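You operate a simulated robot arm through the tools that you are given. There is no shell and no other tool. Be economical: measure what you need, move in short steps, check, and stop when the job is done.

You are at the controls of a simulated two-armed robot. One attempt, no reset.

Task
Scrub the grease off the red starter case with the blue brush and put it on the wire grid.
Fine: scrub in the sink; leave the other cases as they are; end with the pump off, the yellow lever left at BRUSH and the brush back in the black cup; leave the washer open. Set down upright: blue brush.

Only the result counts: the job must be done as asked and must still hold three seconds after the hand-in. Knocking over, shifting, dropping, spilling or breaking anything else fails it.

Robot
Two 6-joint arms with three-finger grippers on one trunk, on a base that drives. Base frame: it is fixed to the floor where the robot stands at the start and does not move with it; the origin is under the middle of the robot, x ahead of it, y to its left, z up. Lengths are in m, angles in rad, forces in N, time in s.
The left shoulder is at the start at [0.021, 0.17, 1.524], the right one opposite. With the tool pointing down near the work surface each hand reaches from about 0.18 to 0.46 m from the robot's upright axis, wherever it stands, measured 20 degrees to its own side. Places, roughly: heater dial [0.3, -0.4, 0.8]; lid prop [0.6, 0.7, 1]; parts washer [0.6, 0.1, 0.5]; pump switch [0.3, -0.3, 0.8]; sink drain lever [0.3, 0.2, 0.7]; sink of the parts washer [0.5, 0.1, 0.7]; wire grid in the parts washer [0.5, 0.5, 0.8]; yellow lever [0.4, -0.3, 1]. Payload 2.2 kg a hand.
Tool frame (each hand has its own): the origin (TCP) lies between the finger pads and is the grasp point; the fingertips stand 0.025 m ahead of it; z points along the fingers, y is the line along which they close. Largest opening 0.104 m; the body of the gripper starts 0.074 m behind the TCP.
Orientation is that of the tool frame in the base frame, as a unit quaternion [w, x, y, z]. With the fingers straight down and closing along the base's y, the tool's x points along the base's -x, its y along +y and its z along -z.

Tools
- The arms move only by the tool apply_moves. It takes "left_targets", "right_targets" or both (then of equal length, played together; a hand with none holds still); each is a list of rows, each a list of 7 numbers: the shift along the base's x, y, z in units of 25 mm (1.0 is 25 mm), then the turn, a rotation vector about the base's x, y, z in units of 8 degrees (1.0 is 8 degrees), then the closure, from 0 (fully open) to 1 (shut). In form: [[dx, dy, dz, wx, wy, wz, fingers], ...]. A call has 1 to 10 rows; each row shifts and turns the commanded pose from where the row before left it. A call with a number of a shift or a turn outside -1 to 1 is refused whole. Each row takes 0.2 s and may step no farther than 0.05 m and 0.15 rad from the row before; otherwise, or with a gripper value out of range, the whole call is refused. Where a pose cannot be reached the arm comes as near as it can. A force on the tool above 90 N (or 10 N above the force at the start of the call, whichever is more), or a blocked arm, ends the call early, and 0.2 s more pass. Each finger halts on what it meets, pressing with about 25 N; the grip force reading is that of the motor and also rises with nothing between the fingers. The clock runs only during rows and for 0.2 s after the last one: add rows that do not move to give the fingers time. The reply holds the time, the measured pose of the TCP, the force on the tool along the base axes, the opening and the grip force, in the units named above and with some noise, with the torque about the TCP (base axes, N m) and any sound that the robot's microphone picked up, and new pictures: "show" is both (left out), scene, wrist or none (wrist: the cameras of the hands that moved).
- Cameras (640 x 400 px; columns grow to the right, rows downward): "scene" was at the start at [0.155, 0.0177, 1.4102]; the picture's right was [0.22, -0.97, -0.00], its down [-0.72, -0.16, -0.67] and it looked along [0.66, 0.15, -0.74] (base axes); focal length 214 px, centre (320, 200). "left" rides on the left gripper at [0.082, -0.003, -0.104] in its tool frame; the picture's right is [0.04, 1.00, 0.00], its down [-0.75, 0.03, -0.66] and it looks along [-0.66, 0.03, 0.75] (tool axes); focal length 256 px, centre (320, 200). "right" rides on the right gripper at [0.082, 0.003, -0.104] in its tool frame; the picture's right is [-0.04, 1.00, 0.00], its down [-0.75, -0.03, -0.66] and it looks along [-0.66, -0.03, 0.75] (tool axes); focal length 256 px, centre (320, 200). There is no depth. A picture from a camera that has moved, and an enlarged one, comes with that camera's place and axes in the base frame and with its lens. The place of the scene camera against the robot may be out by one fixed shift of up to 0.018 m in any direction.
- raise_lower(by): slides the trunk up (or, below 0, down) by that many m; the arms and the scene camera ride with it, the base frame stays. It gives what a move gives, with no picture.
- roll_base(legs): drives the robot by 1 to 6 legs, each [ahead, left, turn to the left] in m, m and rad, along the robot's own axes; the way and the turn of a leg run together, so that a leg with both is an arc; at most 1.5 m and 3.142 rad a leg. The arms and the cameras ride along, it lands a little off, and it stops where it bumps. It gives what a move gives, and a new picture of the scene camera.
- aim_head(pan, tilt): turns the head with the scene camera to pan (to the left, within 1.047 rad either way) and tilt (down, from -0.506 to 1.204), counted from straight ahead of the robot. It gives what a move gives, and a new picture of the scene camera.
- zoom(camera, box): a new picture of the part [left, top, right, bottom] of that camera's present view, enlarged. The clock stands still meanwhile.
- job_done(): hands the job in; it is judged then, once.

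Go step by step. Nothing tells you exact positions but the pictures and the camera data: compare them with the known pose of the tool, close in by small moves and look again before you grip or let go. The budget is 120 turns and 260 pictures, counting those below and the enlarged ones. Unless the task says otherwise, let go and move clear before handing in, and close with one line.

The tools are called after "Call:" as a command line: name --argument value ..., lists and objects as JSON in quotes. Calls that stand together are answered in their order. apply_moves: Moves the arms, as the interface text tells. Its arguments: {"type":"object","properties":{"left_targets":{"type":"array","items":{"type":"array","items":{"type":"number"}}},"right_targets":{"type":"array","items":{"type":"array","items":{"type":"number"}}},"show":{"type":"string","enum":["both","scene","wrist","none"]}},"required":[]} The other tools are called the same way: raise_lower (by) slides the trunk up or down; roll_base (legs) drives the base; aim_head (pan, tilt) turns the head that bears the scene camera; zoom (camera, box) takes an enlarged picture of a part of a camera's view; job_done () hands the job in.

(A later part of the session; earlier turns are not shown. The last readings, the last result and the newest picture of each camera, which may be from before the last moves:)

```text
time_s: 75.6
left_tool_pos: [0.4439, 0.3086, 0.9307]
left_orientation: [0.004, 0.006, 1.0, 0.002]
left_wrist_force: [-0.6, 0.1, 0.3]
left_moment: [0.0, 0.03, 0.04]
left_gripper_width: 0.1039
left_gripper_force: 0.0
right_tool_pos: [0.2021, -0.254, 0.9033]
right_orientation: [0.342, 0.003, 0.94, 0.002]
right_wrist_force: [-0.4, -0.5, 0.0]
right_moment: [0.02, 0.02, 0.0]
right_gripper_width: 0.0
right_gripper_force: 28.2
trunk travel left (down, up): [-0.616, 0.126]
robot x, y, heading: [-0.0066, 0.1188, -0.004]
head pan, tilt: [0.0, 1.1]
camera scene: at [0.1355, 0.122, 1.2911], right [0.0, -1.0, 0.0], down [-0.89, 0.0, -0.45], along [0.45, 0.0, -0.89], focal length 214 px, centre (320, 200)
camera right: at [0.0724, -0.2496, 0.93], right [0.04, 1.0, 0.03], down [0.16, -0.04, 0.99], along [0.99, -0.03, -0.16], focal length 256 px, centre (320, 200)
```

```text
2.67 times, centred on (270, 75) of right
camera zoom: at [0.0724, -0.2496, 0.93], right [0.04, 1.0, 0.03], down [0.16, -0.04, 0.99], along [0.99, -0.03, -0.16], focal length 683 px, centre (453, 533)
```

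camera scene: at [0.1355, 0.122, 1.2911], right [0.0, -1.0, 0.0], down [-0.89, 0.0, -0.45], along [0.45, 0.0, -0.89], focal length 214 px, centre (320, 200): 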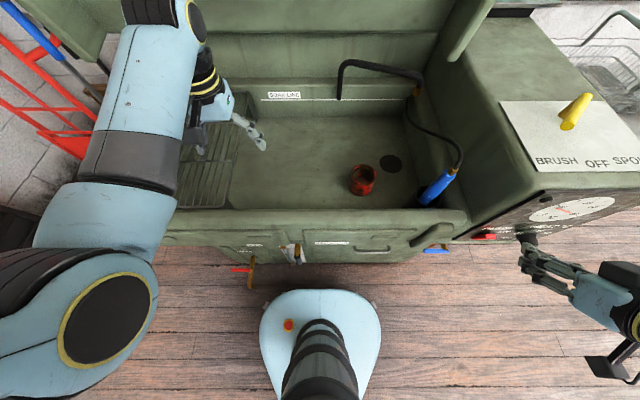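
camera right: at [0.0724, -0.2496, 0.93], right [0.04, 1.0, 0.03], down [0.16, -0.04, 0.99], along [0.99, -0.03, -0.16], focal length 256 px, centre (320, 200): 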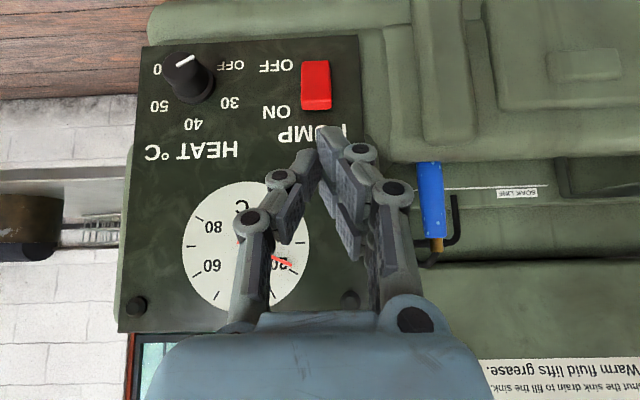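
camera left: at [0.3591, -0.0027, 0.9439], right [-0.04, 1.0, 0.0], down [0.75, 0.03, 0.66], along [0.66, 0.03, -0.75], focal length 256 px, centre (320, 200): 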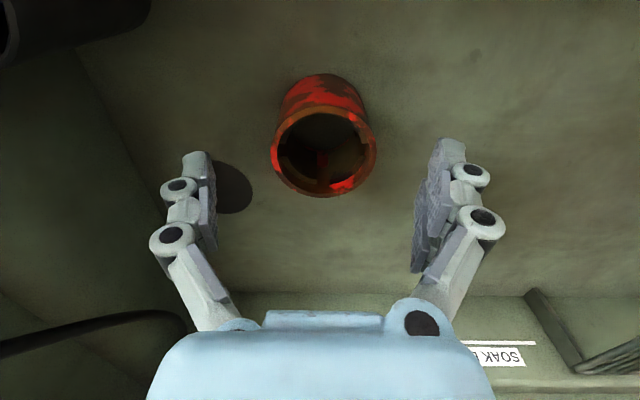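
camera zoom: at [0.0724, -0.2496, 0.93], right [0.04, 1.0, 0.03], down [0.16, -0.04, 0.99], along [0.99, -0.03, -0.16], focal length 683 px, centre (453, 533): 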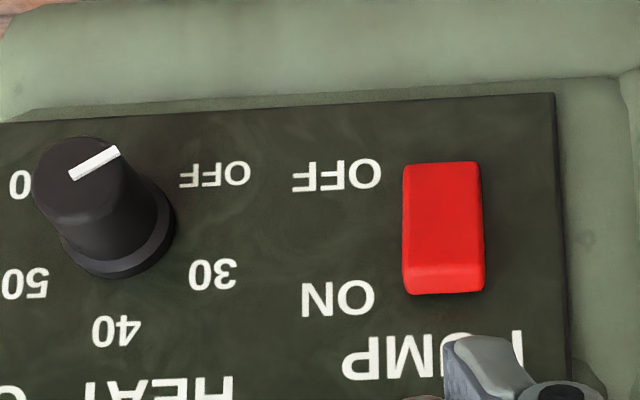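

The finger caught only the top edge of the rocker; it still looks OFF. I'll repeat about 16 mm lower.

Call:
apply_moves --right_targets '[[0, 0, -0.9, 0, 0, 0, 1], [0, 0, -0.9, 0, 0, 0, 1], [0, 0, -0.9, 0, 0, 0, 1], [0.4, 0, -0.8, 0, 0, 0, 1], [0.6, 0, 0, 0, 0, 0, 1], [0.4, 0, 0, 0, 0, 0, 1], [0.3, 0, 0, 0, 0, 0, 1], [0.2, 0, 0, 0, 0, 0, 1]]' --show "wrist"

```text
time_s: 77.4
left_tool_pos: [0.4373, 0.3094, 0.9338]
left_orientation: [0.007, 0.009, 1.0, 0.0]
left_wrist_force: [0.9, -0.5, -0.1]
left_moment: [0.04, 0.0, -0.04]
left_gripper_width: 0.104
left_gripper_force: 0.0
right_tool_pos: [0.2419, -0.2542, 0.8153]
right_orientation: [0.341, 0.004, 0.94, -0.001]
right_wrist_force: [-62.2, 1.7, 39.5]
right_moment: [0.27, -1.03, 0.45]
right_gripper_width: 0.0001
right_gripper_force: 28.6
trunk travel left (down, up): [-0.616, 0.126]
robot x, y, heading: [-0.0041, 0.1253, -0.01]
head pan, tilt: [0.0, 1.1]
camera right: at [0.112, -0.2482, 0.8424], right [0.04, 1.0, 0.03], down [0.16, -0.03, 0.99], along [0.99, -0.03, -0.16], focal length 256 px, centre (320, 200)
```

right: 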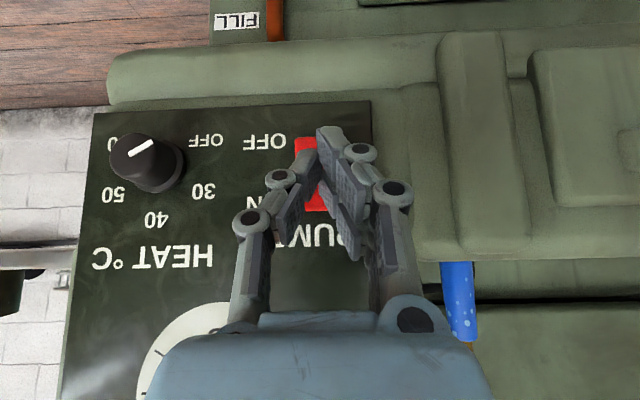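

There seem to be droplets on the brush, so the pump may be on already. Back off and look.

Call:
apply_moves --right_targets '[[-0.8, 0, 0, 0, 0, 0, 1], [-0.8, 0, 0.6, 0, 0, 0, 1], [-0.1, 0, 1, 0, 0, 0, 1], [0, 0, 1, 0, 0, 0, 1]]' --show "both"

Call:
zoom --camera "right" --box '[240, 30, 480, 180]'

Call:
zoom --camera "scene" --box '[330, 130, 570, 280]'

```text
time_s: 78.4
left_tool_pos: [0.4438, 0.3074, 0.9313]
left_orientation: [0.004, 0.006, 1.0, 0.003]
left_wrist_force: [0.5, 0.0, 0.2]
left_moment: [-0.03, 0.03, -0.02]
left_gripper_width: 0.1042
left_gripper_force: 0.0
right_tool_pos: [0.2095, -0.2544, 0.8806]
right_orientation: [0.343, 0.003, 0.939, 0.002]
right_wrist_force: [0.1, -0.1, 0.0]
right_moment: [-0.02, 0.01, 0.0]
right_gripper_width: 0.0
right_gripper_force: 28.1
trunk travel left (down, up): [-0.616, 0.126]
robot x, y, heading: [-0.0075, 0.1248, -0.004]
head pan, tilt: [0.0, 1.1]
camera scene: at [0.1354, 0.1223, 1.2911], right [0.0, -1.0, 0.0], down [-0.89, 0.0, -0.45], along [0.45, 0.0, -0.89], focal length 214 px, centre (320, 200)
camera right: at [0.0802, -0.2493, 0.9062], right [0.04, 1.0, 0.03], down [0.15, -0.04, 0.99], along [0.99, -0.03, -0.16], focal length 256 px, centre (320, 200)
```

scene: 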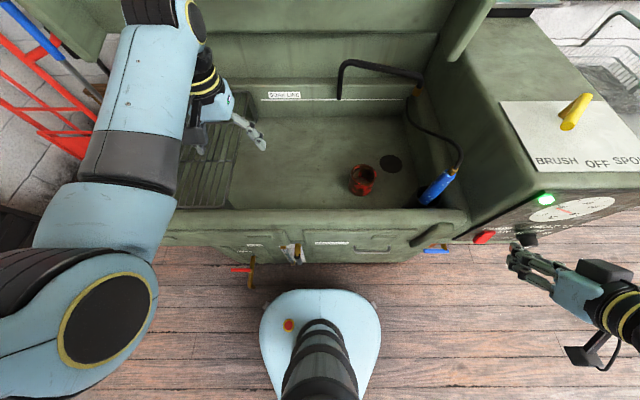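
right: 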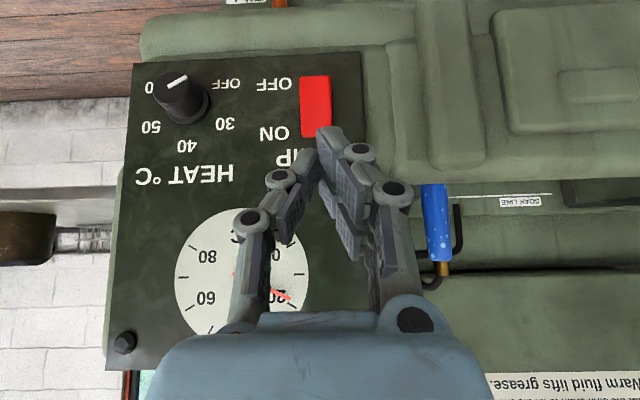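

```text
2.67 times, centred on (360, 105) of right
camera zoom: at [0.0802, -0.2493, 0.9062], right [0.04, 1.0, 0.03], down [0.15, -0.04, 0.99], along [0.99, -0.03, -0.16], focal length 683 px, centre (213, 453)
```

zoom: 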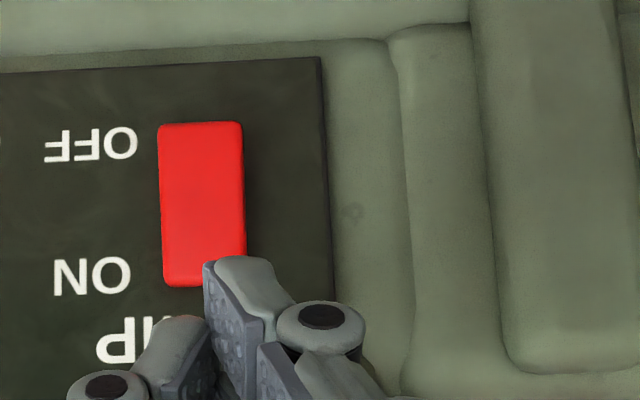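

```text
2.67 times, centred on (450, 205) of scene
camera zoom: at [0.1354, 0.1223, 1.2911], right [0.0, -1.0, 0.0], down [-0.89, 0.0, -0.45], along [0.45, 0.0, -0.89], focal length 572 px, centre (-27, 187)
```

zoom: 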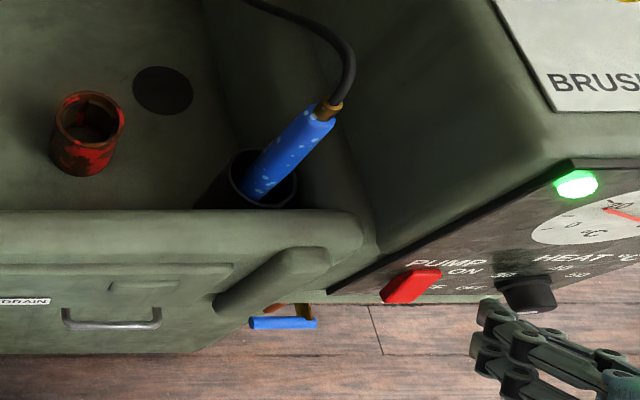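

The green lamp is lit: pump ON, and fluid wets the brush. The brush stands nearly vertical at about (0.364,-0.131), ferrule z≈0.94. I'll shift the robot left a little and turn the right hand nearly horizontal to grip the handle from the front.

Call:
roll_base --legs '[[0, 0.08, 0]]'

Call:
apply_moves --right_targets '[[0, 0.5, 0.6, 0, -1, 0, 0.6], [0, 0.5, 0.6, 0, -1, 0, 0.4], [0, 0.5, 0.4, 0, -1, 0, 0.3], [0, 0.2, 0, 0, -0.8, 0, 0.3], [0, 0, 0, 0, 0, 0, 0.3]]' --show "both"

```text
time_s: 79.4
left_tool_pos: [0.4447, 0.3883, 0.9302]
left_orientation: [0.004, 0.006, 1.0, 0.001]
left_wrist_force: [-0.1, 0.6, 0.0]
left_moment: [-0.02, -0.03, -0.02]
left_gripper_width: 0.1039
left_gripper_force: 0.1
right_tool_pos: [0.2116, -0.1733, 0.8793]
right_orientation: [0.343, 0.003, 0.94, 0.0]
right_wrist_force: [-0.9, 1.1, -0.1]
right_moment: [-0.01, 0.01, 0.01]
right_gripper_width: 0.0
right_gripper_force: 28.5
trunk travel left (down, up): [-0.616, 0.126]
robot x, y, heading: [-0.0055, 0.2022, -0.005]
head pan, tilt: [0.0, 1.1]
camera scene: at [0.1363, 0.2025, 1.291], right [0.0, -1.0, 0.0], down [-0.89, 0.0, -0.45], along [0.45, 0.0, -0.89], focal length 214 px, centre (320, 200)
```

scene: 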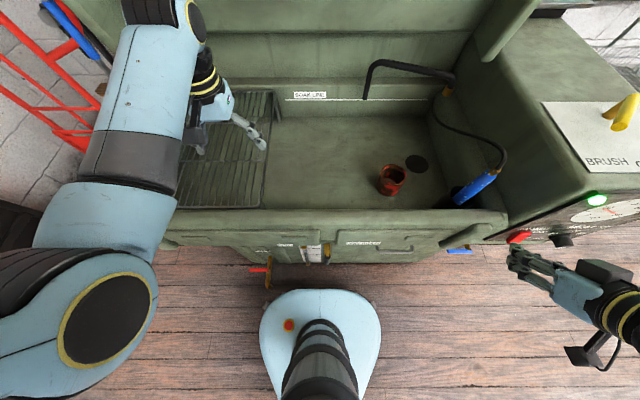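

```text
time_s: 80.6
left_tool_pos: [0.4445, 0.3869, 0.9306]
left_orientation: [0.005, 0.005, 1.0, 0.001]
left_wrist_force: [0.2, -0.7, 0.4]
left_moment: [0.0, 0.05, 0.0]
left_gripper_width: 0.104
left_gripper_force: 0.0
right_tool_pos: [0.2104, -0.1472, 0.9135]
right_orientation: [0.529, 0.01, 0.848, -0.009]
right_wrist_force: [-0.3, -0.2, 0.6]
right_moment: [-0.02, -0.01, 0.04]
right_gripper_width: 0.073
right_gripper_force: 0.2
right hand out of reach, approached as far as the arm can: row 3, 4
trunk travel left (down, up): [-0.616, 0.126]
robot x, y, heading: [-0.0067, 0.2009, -0.004]
head pan, tilt: [0.0, 1.1]
camera scene: at [0.1364, 0.2005, 1.291], right [0.0, -1.0, 0.0], down [-0.89, 0.0, -0.45], along [0.45, 0.0, -0.89], focal length 214 px, centre (320, 200)
camera right: at [0.0819, -0.1387, 0.8853], right [0.04, 1.0, 0.03], down [-0.26, -0.02, 0.97], along [0.96, -0.05, 0.26], focal length 256 px, centre (320, 200)
```

scene: 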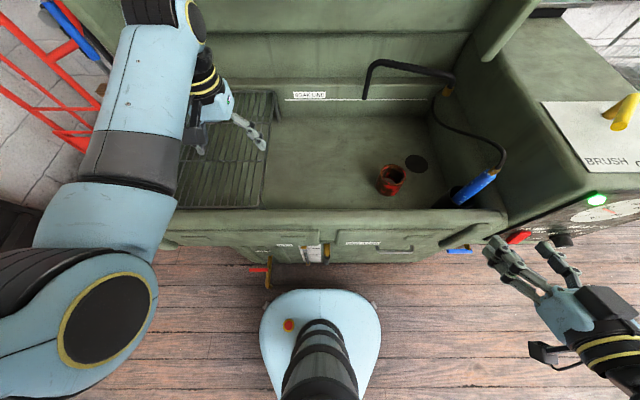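
right: 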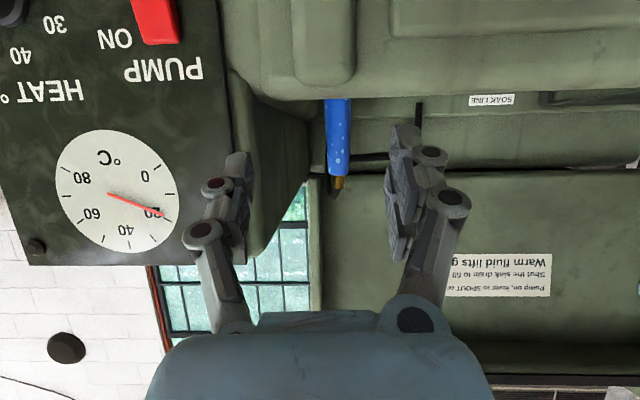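

Handle visible from z 0.855 to 0.935 at (0.364,-0.132). Advance most of the way and check.

Call:
apply_moves --right_targets '[[0.9, 0.15, 0, 0, 0, 0, 0.3], [0.9, 0.15, 0, 0, 0, 0, 0.3], [0.9, 0.15, 0, 0, 0, 0, 0.3], [0.9, 0.15, 0, 0, 0, 0, 0.3], [0.9, 0.05, 0, 0, 0, 0, 0.3]]' --show "both"

```text
time_s: 81.8
left_tool_pos: [0.4445, 0.3867, 0.9317]
left_orientation: [0.004, 0.006, 1.0, 0.002]
left_wrist_force: [-0.2, 0.6, -0.6]
left_moment: [0.04, 0.0, -0.02]
left_gripper_width: 0.1042
left_gripper_force: 0.0
right_tool_pos: [0.3246, -0.1311, 0.9151]
right_orientation: [0.547, 0.006, 0.837, -0.005]
right_wrist_force: [0.1, 0.9, 0.5]
right_moment: [-0.01, 0.01, -0.02]
right_gripper_width: 0.0727
right_gripper_force: 0.1
trunk travel left (down, up): [-0.616, 0.126]
robot x, y, heading: [-0.0077, 0.2016, -0.002]
head pan, tilt: [0.0, 1.1]
camera scene: at [0.137, 0.2007, 1.291], right [0.0, -1.0, 0.0], down [-0.89, 0.0, -0.45], along [0.45, 0.0, -0.89], focal length 214 px, centre (320, 200)
camera right: at [0.1972, -0.1251, 0.8819], right [0.03, 1.0, 0.04], down [-0.3, -0.03, 0.95], along [0.95, -0.04, 0.3], focal length 256 px, centre (320, 200)
```

scene: 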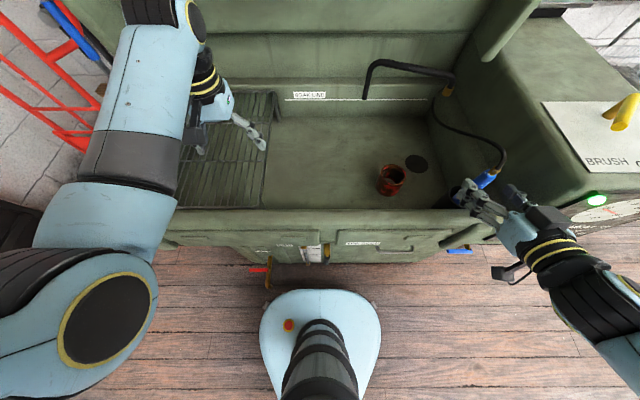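
right: 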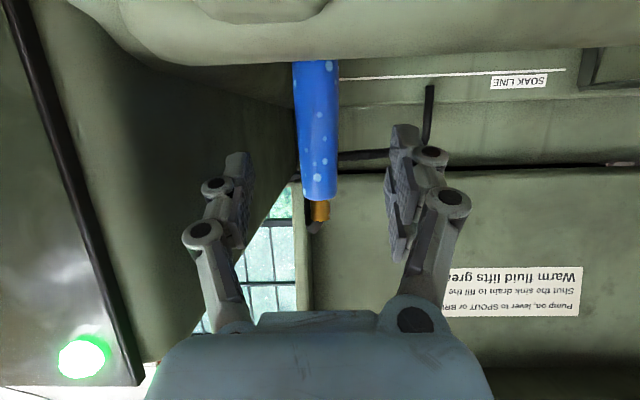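

Handle centred between fingers. Advance 38 mm, slightly down, and close.

Call:
apply_moves --right_targets '[[0.8, 0, -0.2, 0, 0, 0, 0.3], [0.75, 0, -0.2, 0, 0, 0, 0.3], [0, 0, 0, 0, 0, 0, 1], [0, 0, 0, 0, 0, 0, 1], [0, 0, 0, 0, 0, 0, 1], [0, 0, 0, 0, 0, 0, 1]]' --show "both"

```text
time_s: 83.2
left_tool_pos: [0.4445, 0.3861, 0.9313]
left_orientation: [0.005, 0.005, 1.0, 0.001]
left_wrist_force: [0.3, 0.3, 0.7]
left_moment: [-0.05, 0.01, 0.01]
left_gripper_width: 0.104
left_gripper_force: 0.1
right_tool_pos: [0.3618, -0.1293, 0.9034]
right_orientation: [0.547, 0.006, 0.837, -0.004]
right_wrist_force: [-0.5, 0.0, 0.5]
right_moment: [0.08, -0.02, 0.03]
right_gripper_width: 0.0206
right_gripper_force: 25.3
trunk travel left (down, up): [-0.616, 0.126]
robot x, y, heading: [-0.0032, 0.2014, -0.001]
head pan, tilt: [0.0, 1.1]
camera scene: at [0.1365, 0.2008, 1.291], right [0.0, -1.0, 0.0], down [-0.89, 0.0, -0.45], along [0.45, 0.0, -0.89], focal length 214 px, centre (320, 200)
camera right: at [0.2335, -0.1238, 0.8707], right [0.03, 1.0, 0.04], down [-0.3, -0.03, 0.95], along [0.95, -0.04, 0.3], focal length 256 px, centre (320, 200)
```

scene: 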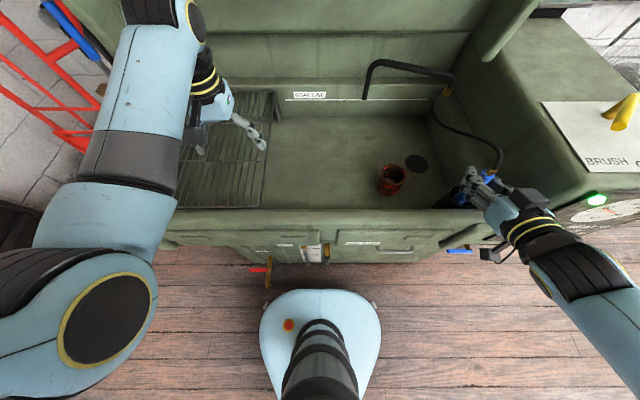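
right: 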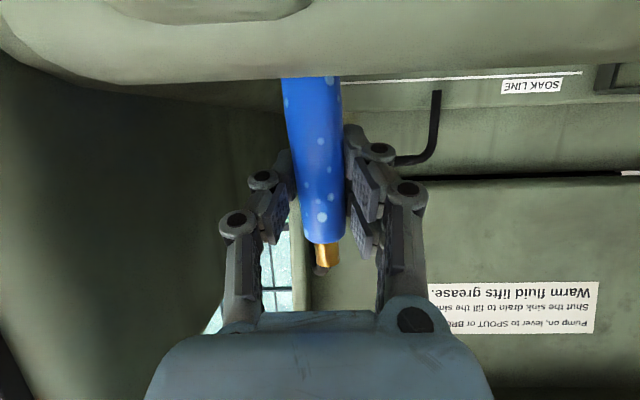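

Brush gripped; I note the return pose (0.362,-0.129,0.903). Lift straight up.

Call:
apply_moves --right_targets '[[0, 0, 0.6, 0, 0, 0, 1], [0, 0, 0.8, 0, 0, 0, 1], [0, 0, 0.8, 0, 0, 0, 1], [0, 0, 0.8, 0, 0, 0, 1], [0, 0, 0.8, 0, 0, 0, 1]]' --show "both"

Call:
zoom --camera "scene" --box '[340, 100, 580, 250]'

```text
time_s: 84.4
left_tool_pos: [0.4436, 0.3863, 0.9312]
left_orientation: [0.004, 0.005, 1.0, 0.002]
left_wrist_force: [-1.0, 0.3, -0.4]
left_moment: [0.0, 0.0, 0.0]
left_gripper_width: 0.1041
left_gripper_force: 0.0
right_tool_pos: [0.3636, -0.1316, 0.9997]
right_orientation: [0.546, 0.007, 0.837, -0.005]
right_wrist_force: [0.2, 0.4, -1.2]
right_moment: [0.01, 0.01, 0.0]
right_gripper_width: 0.0206
right_gripper_force: 24.6
trunk travel left (down, up): [-0.616, 0.126]
robot x, y, heading: [-0.0034, 0.1969, -0.002]
head pan, tilt: [0.0, 1.1]
camera scene: at [0.1364, 0.2006, 1.291], right [0.0, -1.0, 0.0], down [-0.89, 0.0, -0.45], along [0.45, 0.0, -0.89], focal length 214 px, centre (320, 200)
camera right: at [0.2352, -0.1249, 0.9663], right [0.03, 1.0, 0.04], down [-0.3, -0.03, 0.95], along [0.95, -0.04, 0.3], focal length 256 px, centre (320, 200)
```

scene: 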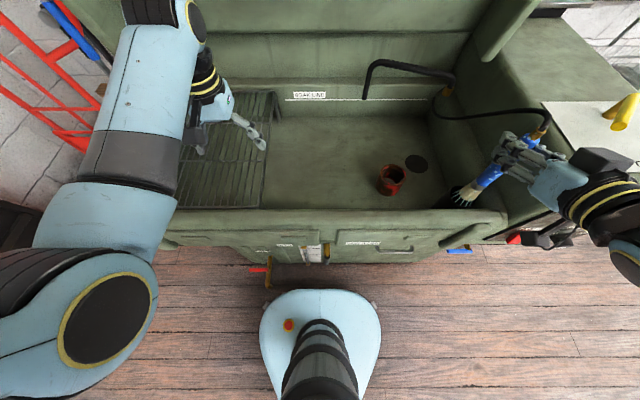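
right: 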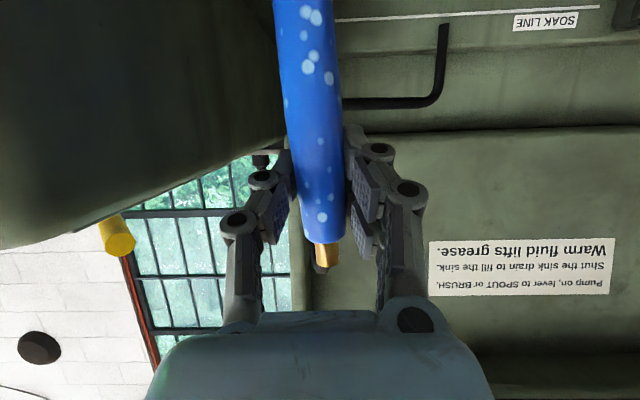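

```text
2.67 times, centred on (460, 175) of scene
camera zoom: at [0.1364, 0.2006, 1.291], right [0.0, -1.0, 0.0], down [-0.89, 0.0, -0.45], along [0.45, 0.0, -0.89], focal length 572 px, centre (-53, 267)
```

zoom: 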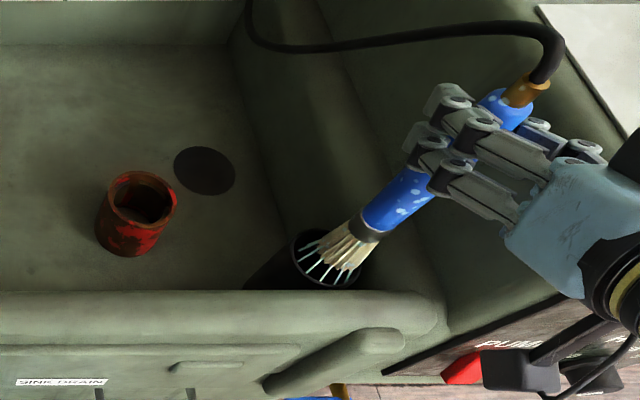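

Fluid streams from the bristles; the bristle tip is ~0.163 below the TCP. Lift clear of the cup and move beside the case's right side.

Call:
apply_moves --right_targets '[[0, 0, 0.8, 0, 0, 0, 1], [0, 0, 0.8, 0, 0, 0, 1], [0.8, 0.4, 0, 0, 0, 0, 1], [0.8, 0.6, 0, 0, 0, 0, 1], [0.8, 0.5, 0, 0, 0, 0, 1], [0.8, 0.5, 0, 0, 0, 0, 1], [0, 0, -0.8, 0, 0, 0, 1], [0, 0, -0.8, 0, 0, 0, 1]]' --show "both"

Call:
zoom --camera "scene" --box '[340, 100, 580, 250]'

```text
time_s: 86.2
left_tool_pos: [0.4441, 0.3876, 0.9305]
left_orientation: [0.003, 0.005, 1.0, 0.002]
left_wrist_force: [-0.5, -0.6, 0.4]
left_moment: [0.0, 0.02, -0.01]
left_gripper_width: 0.1039
left_gripper_force: 0.1
right_tool_pos: [0.4436, -0.0805, 0.9973]
right_orientation: [0.547, 0.006, 0.837, -0.005]
right_wrist_force: [-0.9, 0.4, -1.1]
right_moment: [0.0, -0.01, -0.01]
right_gripper_width: 0.0205
right_gripper_force: 25.4
trunk travel left (down, up): [-0.616, 0.126]
robot x, y, heading: [-0.0012, 0.1999, -0.004]
head pan, tilt: [0.0, 1.1]
camera scene: at [0.1369, 0.2012, 1.291], right [0.0, -1.0, 0.0], down [-0.89, 0.0, -0.45], along [0.45, 0.0, -0.89], focal length 214 px, centre (320, 200)
camera right: at [0.3159, -0.075, 0.9638], right [0.03, 1.0, 0.04], down [-0.3, -0.02, 0.95], along [0.95, -0.04, 0.3], focal length 256 px, centre (320, 200)
```

scene: 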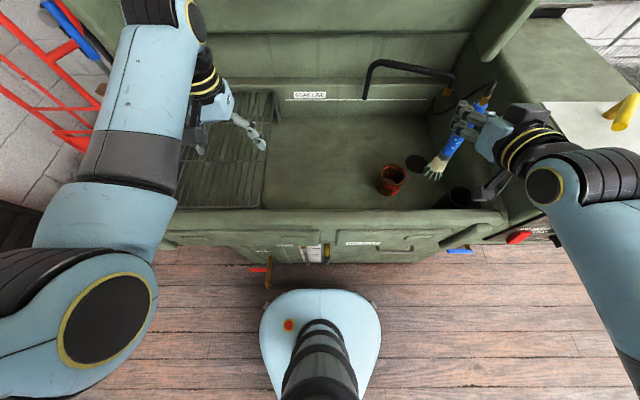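
right: 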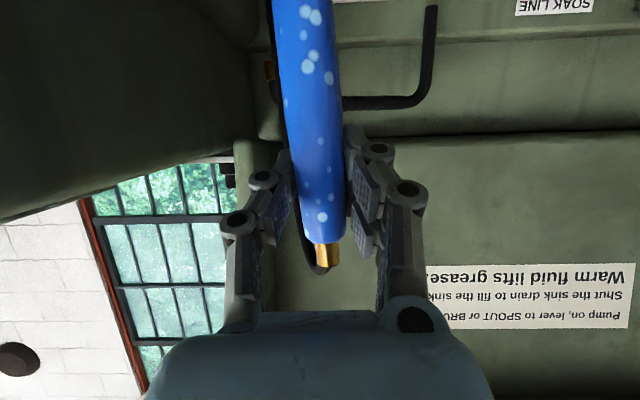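

```text
2.67 times, centred on (460, 175) of scene
camera zoom: at [0.1369, 0.2012, 1.291], right [0.0, -1.0, 0.0], down [-0.89, 0.0, -0.45], along [0.45, 0.0, -0.89], focal length 572 px, centre (-53, 267)
```

zoom: 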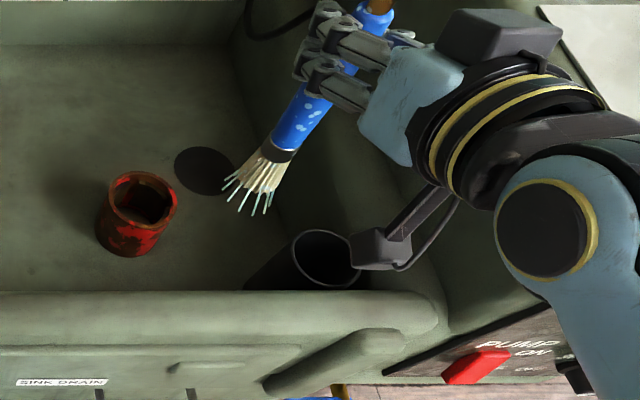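

Case at (0.443,0.003) by the wrist fix; the brush is 80 mm to its right. Lower the brush to mid-case height and approach gently with strokes.

Call:
apply_moves --right_targets '[[0, 0, -0.8, 0, 0, 0, 1], [0, 0, -0.8, 0, 0, 0, 1], [0, 0, -0.8, 0, 0, 0, 1], [0, 0.4, -0.3, 0, 0, 0, 1], [0, 0.4, 0, 0, 0, 0, 1], [0, 0.4, 0, 0, 0, 0, 1], [0.4, 0, 0, 0, 0, 0, 1], [-0.4, 0, 0, 0, 0, 0, 1]]' --show "both"

Call:
zoom --camera "scene" --box '[340, 100, 580, 250]'

```text
time_s: 88.0
left_tool_pos: [0.4439, 0.387, 0.9308]
left_orientation: [0.004, 0.006, 1.0, 0.002]
left_wrist_force: [0.4, -0.9, -0.2]
left_moment: [-0.04, -0.02, 0.05]
left_gripper_width: 0.1037
left_gripper_force: 0.0
right_tool_pos: [0.4424, -0.0524, 0.9333]
right_orientation: [0.546, 0.006, 0.838, -0.004]
right_wrist_force: [-0.2, 0.4, -1.3]
right_moment: [-0.04, 0.01, -0.02]
right_gripper_width: 0.0207
right_gripper_force: 25.1
trunk travel left (down, up): [-0.616, 0.126]
robot x, y, heading: [-0.0056, 0.2031, 0.001]
head pan, tilt: [0.0, 1.1]
camera scene: at [0.1355, 0.201, 1.2911], right [0.0, -1.0, 0.0], down [-0.89, 0.0, -0.45], along [0.45, 0.0, -0.89], focal length 214 px, centre (320, 200)
camera right: at [0.3151, -0.0458, 0.8995], right [0.03, 1.0, 0.04], down [-0.3, -0.03, 0.95], along [0.95, -0.04, 0.3], focal length 256 px, centre (320, 200)
```

scene: 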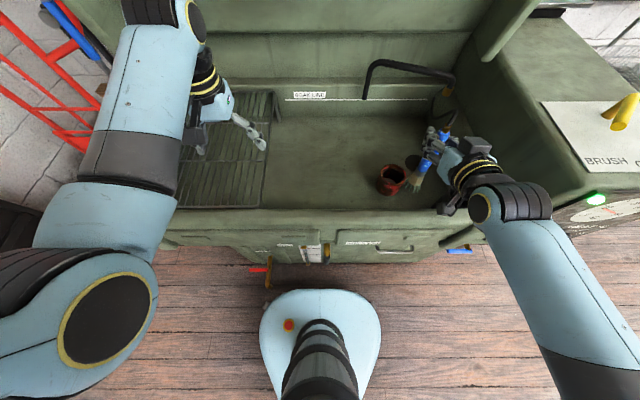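
right: 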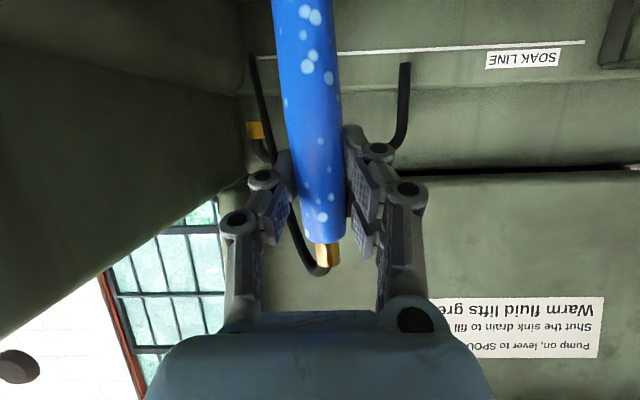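

```text
2.67 times, centred on (460, 175) of scene
camera zoom: at [0.1355, 0.201, 1.2911], right [0.0, -1.0, 0.0], down [-0.89, 0.0, -0.45], along [0.45, 0.0, -0.89], focal length 572 px, centre (-53, 267)
```

zoom: 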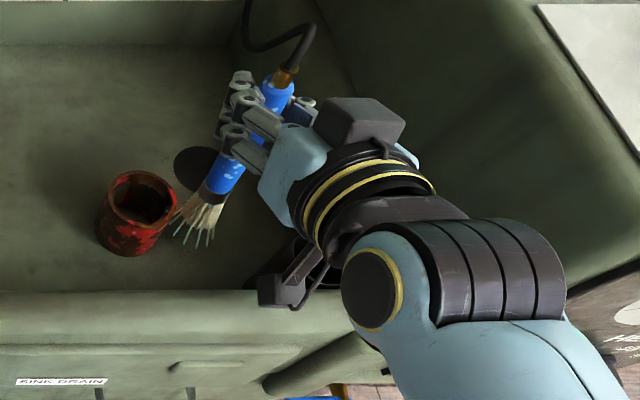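

Bristles just touch the case. Press 6 mm closer and stroke back and forth, then inspect.

Call:
apply_moves --right_targets '[[0, 0.3, 0, 0, 0, 0, 1], [0.7, 0, 0, 0, 0, 0, 1], [-0.7, 0, 0.5, 0, 0, 0, 1], [-0.7, 0, 0, 0, 0, 0, 1], [0.7, 0, -0.7, 0, 0, 0, 1], [0.7, 0, 0, 0, 0, 0, 1], [-0.7, 0, 0.2, 0, 0, 0, 1], [-0.7, 0, 0, 0, 0, 0, 1], [0.7, 0, 0, 0, 0, 0, 1], [0, 0, 0, 0, 0, 0, 1]]' --show "none"

Call:
zoom --camera "scene" --box '[360, 130, 480, 220]'

```text
time_s: 90.2
left_tool_pos: [0.4441, 0.3872, 0.9313]
left_orientation: [0.004, 0.005, 1.0, 0.002]
left_wrist_force: [-0.4, -0.9, 0.7]
left_moment: [-0.03, 0.01, -0.04]
left_gripper_width: 0.104
left_gripper_force: 0.1
right_tool_pos: [0.4421, -0.0409, 0.9309]
right_orientation: [0.547, 0.007, 0.837, -0.004]
right_wrist_force: [0.5, -0.3, -0.9]
right_moment: [-0.01, -0.01, 0.04]
right_gripper_width: 0.0204
right_gripper_force: 24.8
trunk travel left (down, up): [-0.616, 0.126]
robot x, y, heading: [-0.0011, 0.2015, -0.006]
head pan, tilt: [0.0, 1.1]
```

```text
4.44 times, centred on (420, 175) of scene
camera zoom: at [0.1358, 0.2008, 1.2911], right [0.0, -1.0, 0.0], down [-0.89, 0.0, -0.45], along [0.45, 0.0, -0.89], focal length 953 px, centre (-124, 311)
```

zoom: 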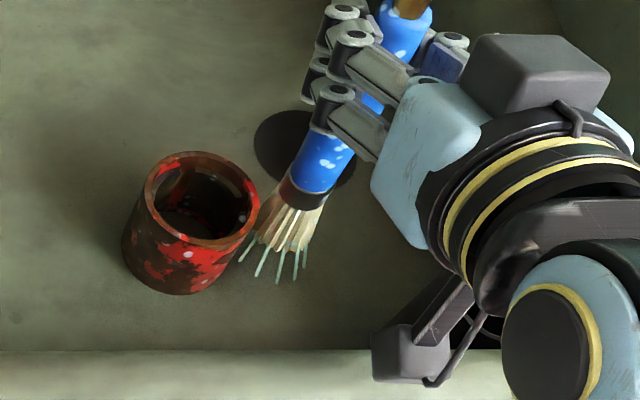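

The case gets wet and the cleaned-looking red patch faces front right. Scrub more on this side with vertical and sideways strokes.

Call:
apply_moves --right_targets '[[0.9, 0.1, 0, 0, 0, 0, 1], [-0.9, 0, 0.6, 0, 0, 0, 1], [-0.9, 0, -0.6, 0, 0, 0, 1], [0.9, 0, 0.6, 0, 0, 0, 1], [0.9, 0, -0.6, 0, 0, 0, 1], [-0.9, 0, 0.6, 0, 0, 0, 1], [-0.9, 0, -0.6, 0, 0, 0, 1], [0.9, 0, 0.6, 0, 0, 0, 1], [0.9, 0, -0.6, 0, 0, 0, 1], [-0.9, 0, 0, 0, 0, 0, 1]]' --show "none"

Call:
zoom --camera "scene" --box '[360, 130, 480, 220]'

```text
time_s: 92.4
left_tool_pos: [0.4423, 0.3876, 0.9316]
left_orientation: [0.005, 0.006, 1.0, 0.002]
left_wrist_force: [-0.1, 0.1, 0.3]
left_moment: [0.0, -0.03, -0.01]
left_gripper_width: 0.1038
left_gripper_force: 0.2
right_tool_pos: [0.4405, -0.0394, 0.9316]
right_orientation: [0.548, 0.006, 0.837, -0.004]
right_wrist_force: [-0.3, 0.0, -1.1]
right_moment: [-0.02, 0.0, 0.0]
right_gripper_width: 0.0208
right_gripper_force: 24.5
trunk travel left (down, up): [-0.616, 0.126]
robot x, y, heading: [-0.0024, 0.2049, -0.002]
head pan, tilt: [0.0, 1.1]
```

```text
4.44 times, centred on (420, 175) of scene
camera zoom: at [0.1349, 0.2009, 1.2912], right [0.0, -1.0, 0.0], down [-0.89, 0.0, -0.45], along [0.45, 0.0, -0.89], focal length 953 px, centre (-124, 311)
```

zoom: 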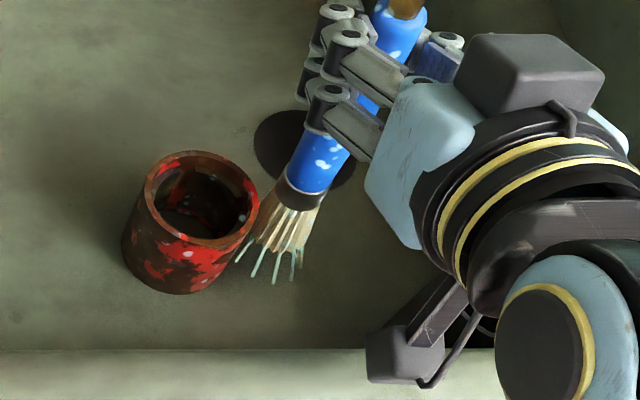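

No visible change yet. Press deeper by about 10 mm so the bristles truly bear on the surface and stroke again.

Call:
apply_moves --right_targets '[[0, 0.4, 0, 0, 0, 0, 1], [0.6, 0, 0, 0, 0, 0, 1], [-0.6, 0, 0.6, 0, 0, 0, 1], [-0.6, 0, -0.6, 0, 0, 0, 1], [0.6, 0, 0.6, 0, 0, 0, 1], [0.6, 0, -0.6, 0, 0, 0, 1], [-0.6, 0, 0.6, 0, 0, 0, 1], [-0.6, 0, -0.6, 0, 0, 0, 1], [0.6, 0, 0, 0, 0, 0, 1]]' --show "none"

Call:
zoom --camera "scene" --box '[360, 130, 480, 220]'

```text
time_s: 94.4
left_tool_pos: [0.4452, 0.387, 0.9304]
left_orientation: [0.004, 0.006, 1.0, 0.001]
left_wrist_force: [-0.3, -1.3, -0.2]
left_moment: [-0.03, 0.05, -0.01]
left_gripper_width: 0.1039
left_gripper_force: 0.0
right_tool_pos: [0.4442, -0.0311, 0.9335]
right_orientation: [0.546, 0.007, 0.838, -0.005]
right_wrist_force: [-0.5, -0.5, -2.0]
right_moment: [-0.02, 0.01, -0.03]
right_gripper_width: 0.0203
right_gripper_force: 25.3
trunk travel left (down, up): [-0.616, 0.126]
robot x, y, heading: [-0.0072, 0.2009, 0.0]
head pan, tilt: [0.0, 1.1]
```

```text
4.44 times, centred on (420, 175) of scene
camera zoom: at [0.1373, 0.2009, 1.2909], right [0.0, -1.0, 0.0], down [-0.89, 0.0, -0.45], along [0.45, 0.0, -0.89], focal length 953 px, centre (-124, 311)
```

zoom: 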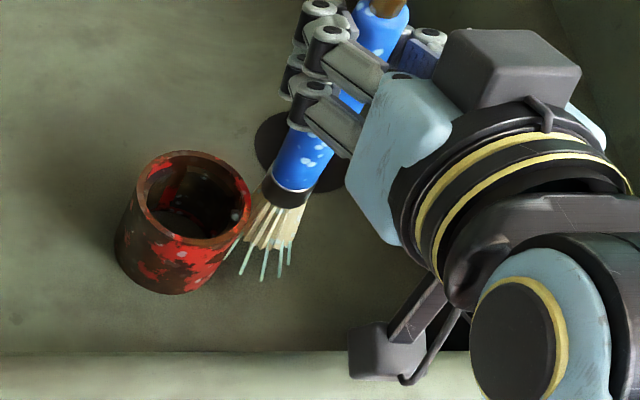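

A bit more red seems to show on the right, though the case slides. I'll try scrubbing from above across the rim and into the bore, which won't push it away.

Call:
apply_moves --right_targets '[[0, -0.6, 0.6, 0, 0, 0, 1], [0, 0, 0.9, 0, 0, 0, 1], [0, 0.9, 0.3, 0, 0, 0, 1], [0, 0.9, 0, 0, 0, 0, 1], [0, 0.4, -0.4, 0, 0, 0, 1], [0, 0, -0.4, 0, 0, 0, 1]]' --show "none"

Call:
zoom --camera "scene" --box '[360, 130, 480, 220]'

```text
time_s: 95.8
left_tool_pos: [0.4442, 0.3876, 0.9312]
left_orientation: [0.004, 0.005, 1.0, 0.001]
left_wrist_force: [0.6, -0.4, 0.5]
left_moment: [0.03, 0.02, 0.0]
left_gripper_width: 0.104
left_gripper_force: 0.0
right_tool_pos: [0.4399, 0.0056, 0.9583]
right_orientation: [0.55, 0.001, 0.835, -0.009]
right_wrist_force: [0.6, -0.9, 16.5]
right_moment: [-0.12, 0.18, 0.0]
right_gripper_width: 0.0208
right_gripper_force: 25.4
trunk travel left (down, up): [-0.616, 0.126]
robot x, y, heading: [-0.0074, 0.1996, -0.004]
head pan, tilt: [0.0, 1.1]
```

```text
4.44 times, centred on (420, 175) of scene
camera zoom: at [0.1352, 0.2016, 1.2914], right [0.0, -1.0, 0.0], down [-0.89, 0.0, -0.45], along [0.45, 0.0, -0.89], focal length 953 px, centre (-124, 311)
```

zoom: 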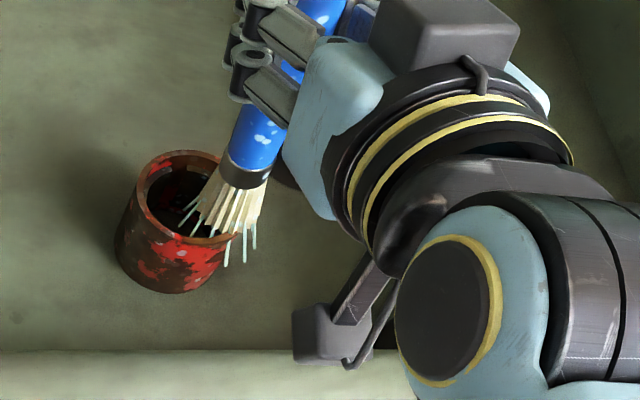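

Now pressing on the rim with about 16 N, and the red area is growing. Stroke across the rim under this pressure.

Call:
apply_moves --right_targets '[[0.6, 0, 0.1, 0, 0, 0, 1], [-0.6, 0.3, 0, 0, 0, 0, 1], [-0.6, 0, 0, 0, 0, 0, 1], [0.6, 0, 0, 0, 0, 0, 1], [0.6, 0, 0, 0, 0, 0, 1], [-0.6, -0.3, 0, 0, 0, 0, 1], [-0.6, 0, 0, 0, 0, 0, 1], [0.6, 0, 0, 0, 0, 0, 1], [0.6, 0, 0, 0, 0, 0, 1], [-0.6, 0, 0, 0, 0, 0, 1]]' --show "none"

Call:
zoom --camera "scene" --box '[360, 130, 480, 220]'

```text
time_s: 98.0
left_tool_pos: [0.4436, 0.3871, 0.9324]
left_orientation: [0.005, 0.006, 1.0, 0.002]
left_wrist_force: [-0.5, 0.1, 0.5]
left_moment: [-0.02, -0.01, 0.0]
left_gripper_width: 0.1042
left_gripper_force: 0.0
right_tool_pos: [0.4433, 0.0047, 0.963]
right_orientation: [0.55, 0.003, 0.835, -0.008]
right_wrist_force: [-1.0, 0.0, -1.2]
right_moment: [-0.02, 0.0, 0.01]
right_gripper_width: 0.0076
right_gripper_force: 25.6
trunk travel left (down, up): [-0.616, 0.126]
robot x, y, heading: [-0.0035, 0.2029, -0.004]
head pan, tilt: [0.0, 1.1]
```

```text
4.44 times, centred on (420, 175) of scene
camera zoom: at [0.1354, 0.2007, 1.2911], right [0.0, -1.0, 0.0], down [-0.89, 0.0, -0.45], along [0.45, 0.0, -0.89], focal length 953 px, centre (-124, 311)
```

zoom: 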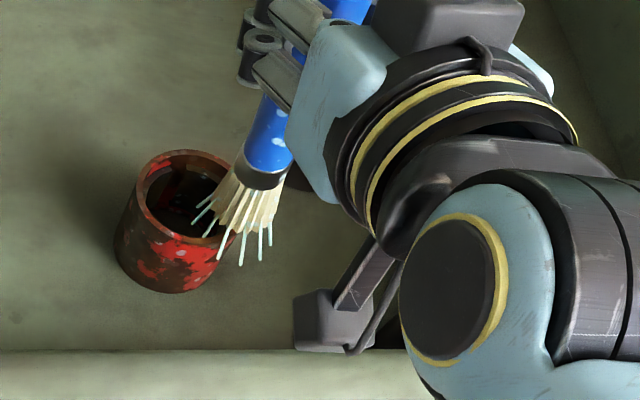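

The grip width dropped to 7.6 mm: the brush has slipped in the fingers. Look before anything else.

Call:
zoom --camera "right" --box '[160, 50, 480, 350]'

Call:
zoom --camera "scene" --box '[370, 80, 490, 200]'

```text
1.33 times, centred on (320, 200) of right
camera zoom: at [0.3164, 0.0101, 0.9278], right [0.03, 1.0, 0.03], down [-0.3, -0.02, 0.95], along [0.95, -0.03, 0.3], focal length 341 px, centre (320, 200)
```

zoom: 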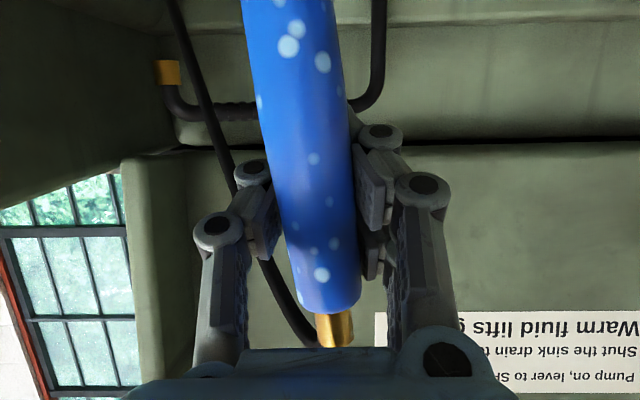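

```text
3.33 times, centred on (430, 140) of scene
camera zoom: at [0.1354, 0.2007, 1.2911], right [0.0, -1.0, 0.0], down [-0.89, 0.0, -0.45], along [0.45, 0.0, -0.89], focal length 715 px, centre (-47, 400)
```

zoom: 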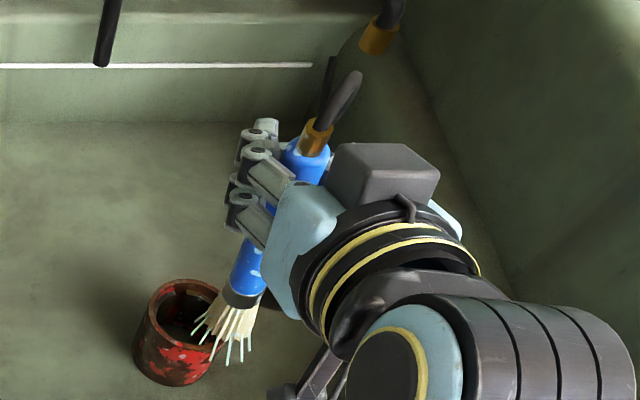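

The handle has slid back towards the palm. I'll lift a bit and centre the brush over the case's bore, so I can rest it there and regrip.

Call:
apply_moves --right_targets '[[0, 0, 0.5, 0, 0, 0, 1], [0, 0, 0.5, 0, 0, 0, 1], [0.1, 0.5, 0, 0, 0, 0, 1], [0.1, 0.5, 0, 0, 0, 0, 1]]' --show "both"

Call:
zoom --camera "scene" --box '[360, 110, 480, 220]'

```text
time_s: 99.2
left_tool_pos: [0.4441, 0.387, 0.9305]
left_orientation: [0.003, 0.006, 1.0, 0.002]
left_wrist_force: [0.0, 0.0, 0.0]
left_moment: [-0.03, -0.02, 0.03]
left_gripper_width: 0.1039
left_gripper_force: 0.1
right_tool_pos: [0.4438, 0.0004, 0.9768]
right_orientation: [0.544, -0.042, 0.837, -0.041]
right_wrist_force: [-0.8, 0.5, -1.3]
right_moment: [0.06, -0.02, 0.01]
right_gripper_width: 0.0071
right_gripper_force: 25.3
trunk travel left (down, up): [-0.616, 0.126]
robot x, y, heading: [-0.002, 0.1998, -0.008]
head pan, tilt: [0.0, 1.1]
stopped in row 4 (right hand): the arm was blocked; the commanded pose is now the measured one
camera scene: at [0.1366, 0.2007, 1.291], right [0.0, -1.0, 0.0], down [-0.89, 0.0, -0.45], along [0.45, 0.0, -0.89], focal length 214 px, centre (320, 200)
camera right: at [0.3168, -0.0033, 0.9438], right [-0.01, 1.0, -0.08], down [-0.3, 0.07, 0.95], along [0.95, 0.03, 0.3], focal length 256 px, centre (320, 200)
```

scene: 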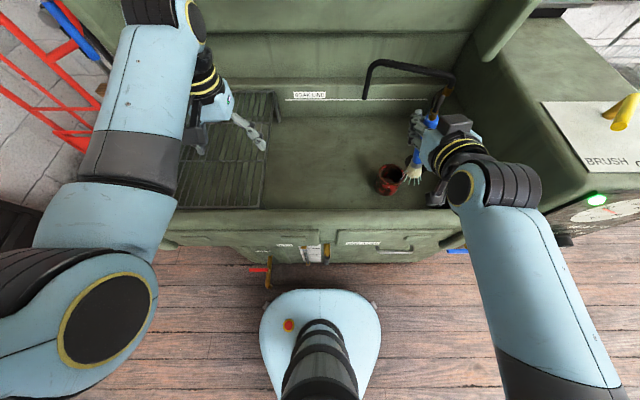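
right: 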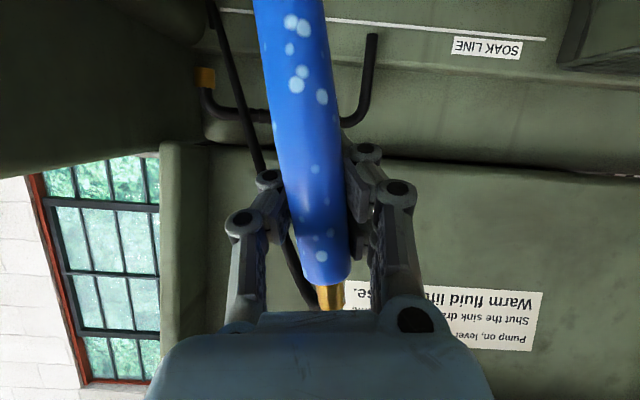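

```text
3.64 times, centred on (420, 165) of scene
camera zoom: at [0.1366, 0.2007, 1.291], right [0.0, -1.0, 0.0], down [-0.89, 0.0, -0.45], along [0.45, 0.0, -0.89], focal length 780 px, centre (-44, 327)
```

zoom: 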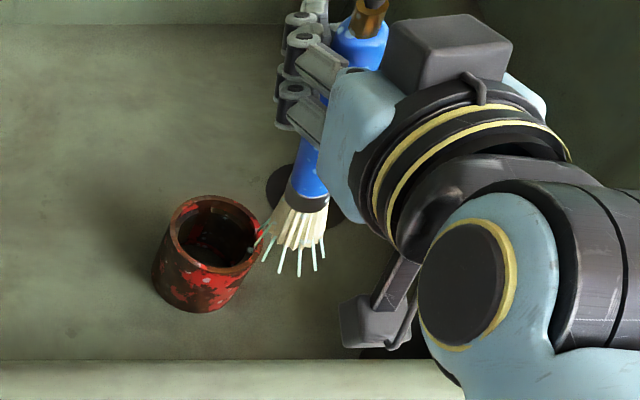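

At the arm's inward limit, so I'll raise a little, straighten, and drive the base left 0.06 m.

Call:
apply_moves --right_targets '[[0, -0.2, 0.8, 0.4, 0, -0.15, 1], [0, 0, 0.3, 0.4, 0, -0.15, 1]]' --show "none"

Call:
roll_base --legs '[[0, 0.06, 0]]'

Call:
zoom --camera "scene" --box '[400, 100, 520, 220]'

```text
time_s: 99.8
left_tool_pos: [0.4442, 0.3871, 0.9305]
left_orientation: [0.004, 0.006, 1.0, 0.002]
left_wrist_force: [0.2, -0.6, -0.2]
left_moment: [0.02, 0.0, 0.0]
left_gripper_width: 0.1037
left_gripper_force: 0.0
right_tool_pos: [0.4447, -0.0043, 1.004]
right_orientation: [0.546, 0.008, 0.838, -0.004]
right_wrist_force: [-0.6, -0.8, -1.8]
right_moment: [0.02, -0.03, 0.01]
right_gripper_width: 0.0073
right_gripper_force: 24.9
trunk travel left (down, up): [-0.616, 0.126]
robot x, y, heading: [-0.005, 0.1996, 0.0]
head pan, tilt: [0.0, 1.1]
```

```text
time_s: 100.8
left_tool_pos: [0.4442, 0.4493, 0.9303]
left_orientation: [0.005, 0.006, 1.0, 0.002]
left_wrist_force: [-0.6, 0.8, -0.5]
left_moment: [-0.08, 0.02, 0.02]
left_gripper_width: 0.1039
left_gripper_force: 0.1
right_tool_pos: [0.4459, 0.0581, 1.0055]
right_orientation: [0.547, 0.007, 0.837, -0.006]
right_wrist_force: [-0.1, 1.4, -1.3]
right_moment: [0.0, -0.05, -0.06]
right_gripper_width: 0.0069
right_gripper_force: 25.2
trunk travel left (down, up): [-0.616, 0.126]
robot x, y, heading: [-0.0056, 0.2625, -0.005]
head pan, tilt: [0.0, 1.1]
camera scene: at [0.1368, 0.2635, 1.291], right [0.0, -1.0, 0.0], down [-0.89, 0.0, -0.45], along [0.45, 0.0, -0.89], focal length 214 px, centre (320, 200)
```

scene: 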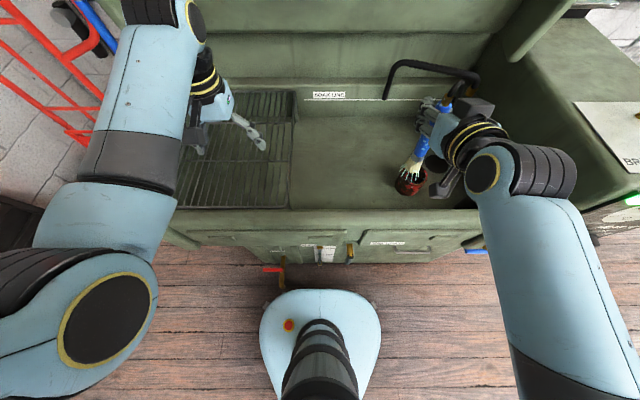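

```text
3.33 times, centred on (460, 160) of scene
camera zoom: at [0.1368, 0.2635, 1.291], right [0.0, -1.0, 0.0], down [-0.89, 0.0, -0.45], along [0.45, 0.0, -0.89], focal length 715 px, centre (-147, 333)
```

zoom: 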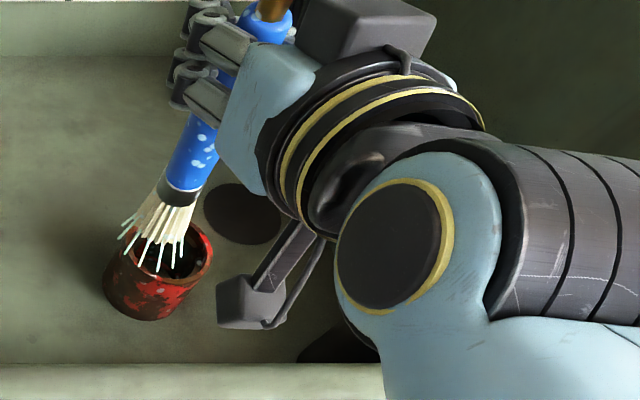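

Brush tip sits about 25 mm left of the bore centre. Shift right and lower into the bore.

Call:
apply_moves --right_targets '[[0.3, -0.5, 0, 0, 0, 0, 1], [0, -0.5, 0, 0, 0, 0, 1], [0, 0, -0.5, 0, 0, 0, 1], [0, 0, -0.5, 0, 0, 0, 1], [0, 0, -0.4, 0, 0, 0, 1]]' --show "none"

Call:
zoom --camera "scene" --box '[400, 100, 520, 220]'

```text
time_s: 102.0
left_tool_pos: [0.4439, 0.4477, 0.9309]
left_orientation: [0.003, 0.005, 1.0, 0.002]
left_wrist_force: [-0.4, 0.3, 0.0]
left_moment: [0.0, -0.01, -0.02]
left_gripper_width: 0.1041
left_gripper_force: 0.1
right_tool_pos: [0.4527, 0.0304, 0.9705]
right_orientation: [0.546, 0.008, 0.838, -0.004]
right_wrist_force: [-0.1, -0.2, -1.9]
right_moment: [0.02, 0.0, 0.01]
right_gripper_width: 0.0069
right_gripper_force: 25.4
trunk travel left (down, up): [-0.616, 0.126]
robot x, y, heading: [-0.0054, 0.2639, -0.004]
head pan, tilt: [0.0, 1.1]
```

```text
3.33 times, centred on (460, 160) of scene
camera zoom: at [0.1368, 0.2611, 1.291], right [0.0, -1.0, 0.0], down [-0.89, 0.0, -0.45], along [0.45, 0.0, -0.89], focal length 715 px, centre (-147, 333)
```

zoom: 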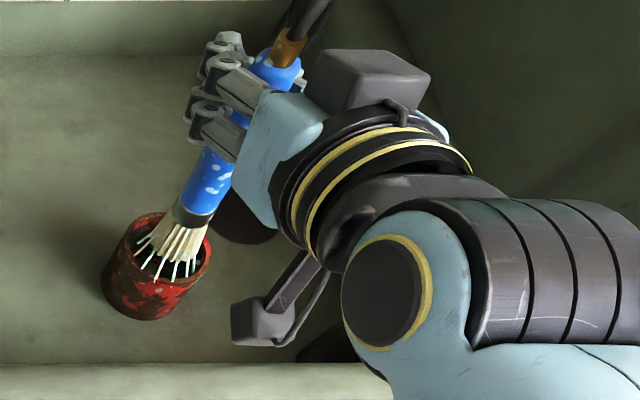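

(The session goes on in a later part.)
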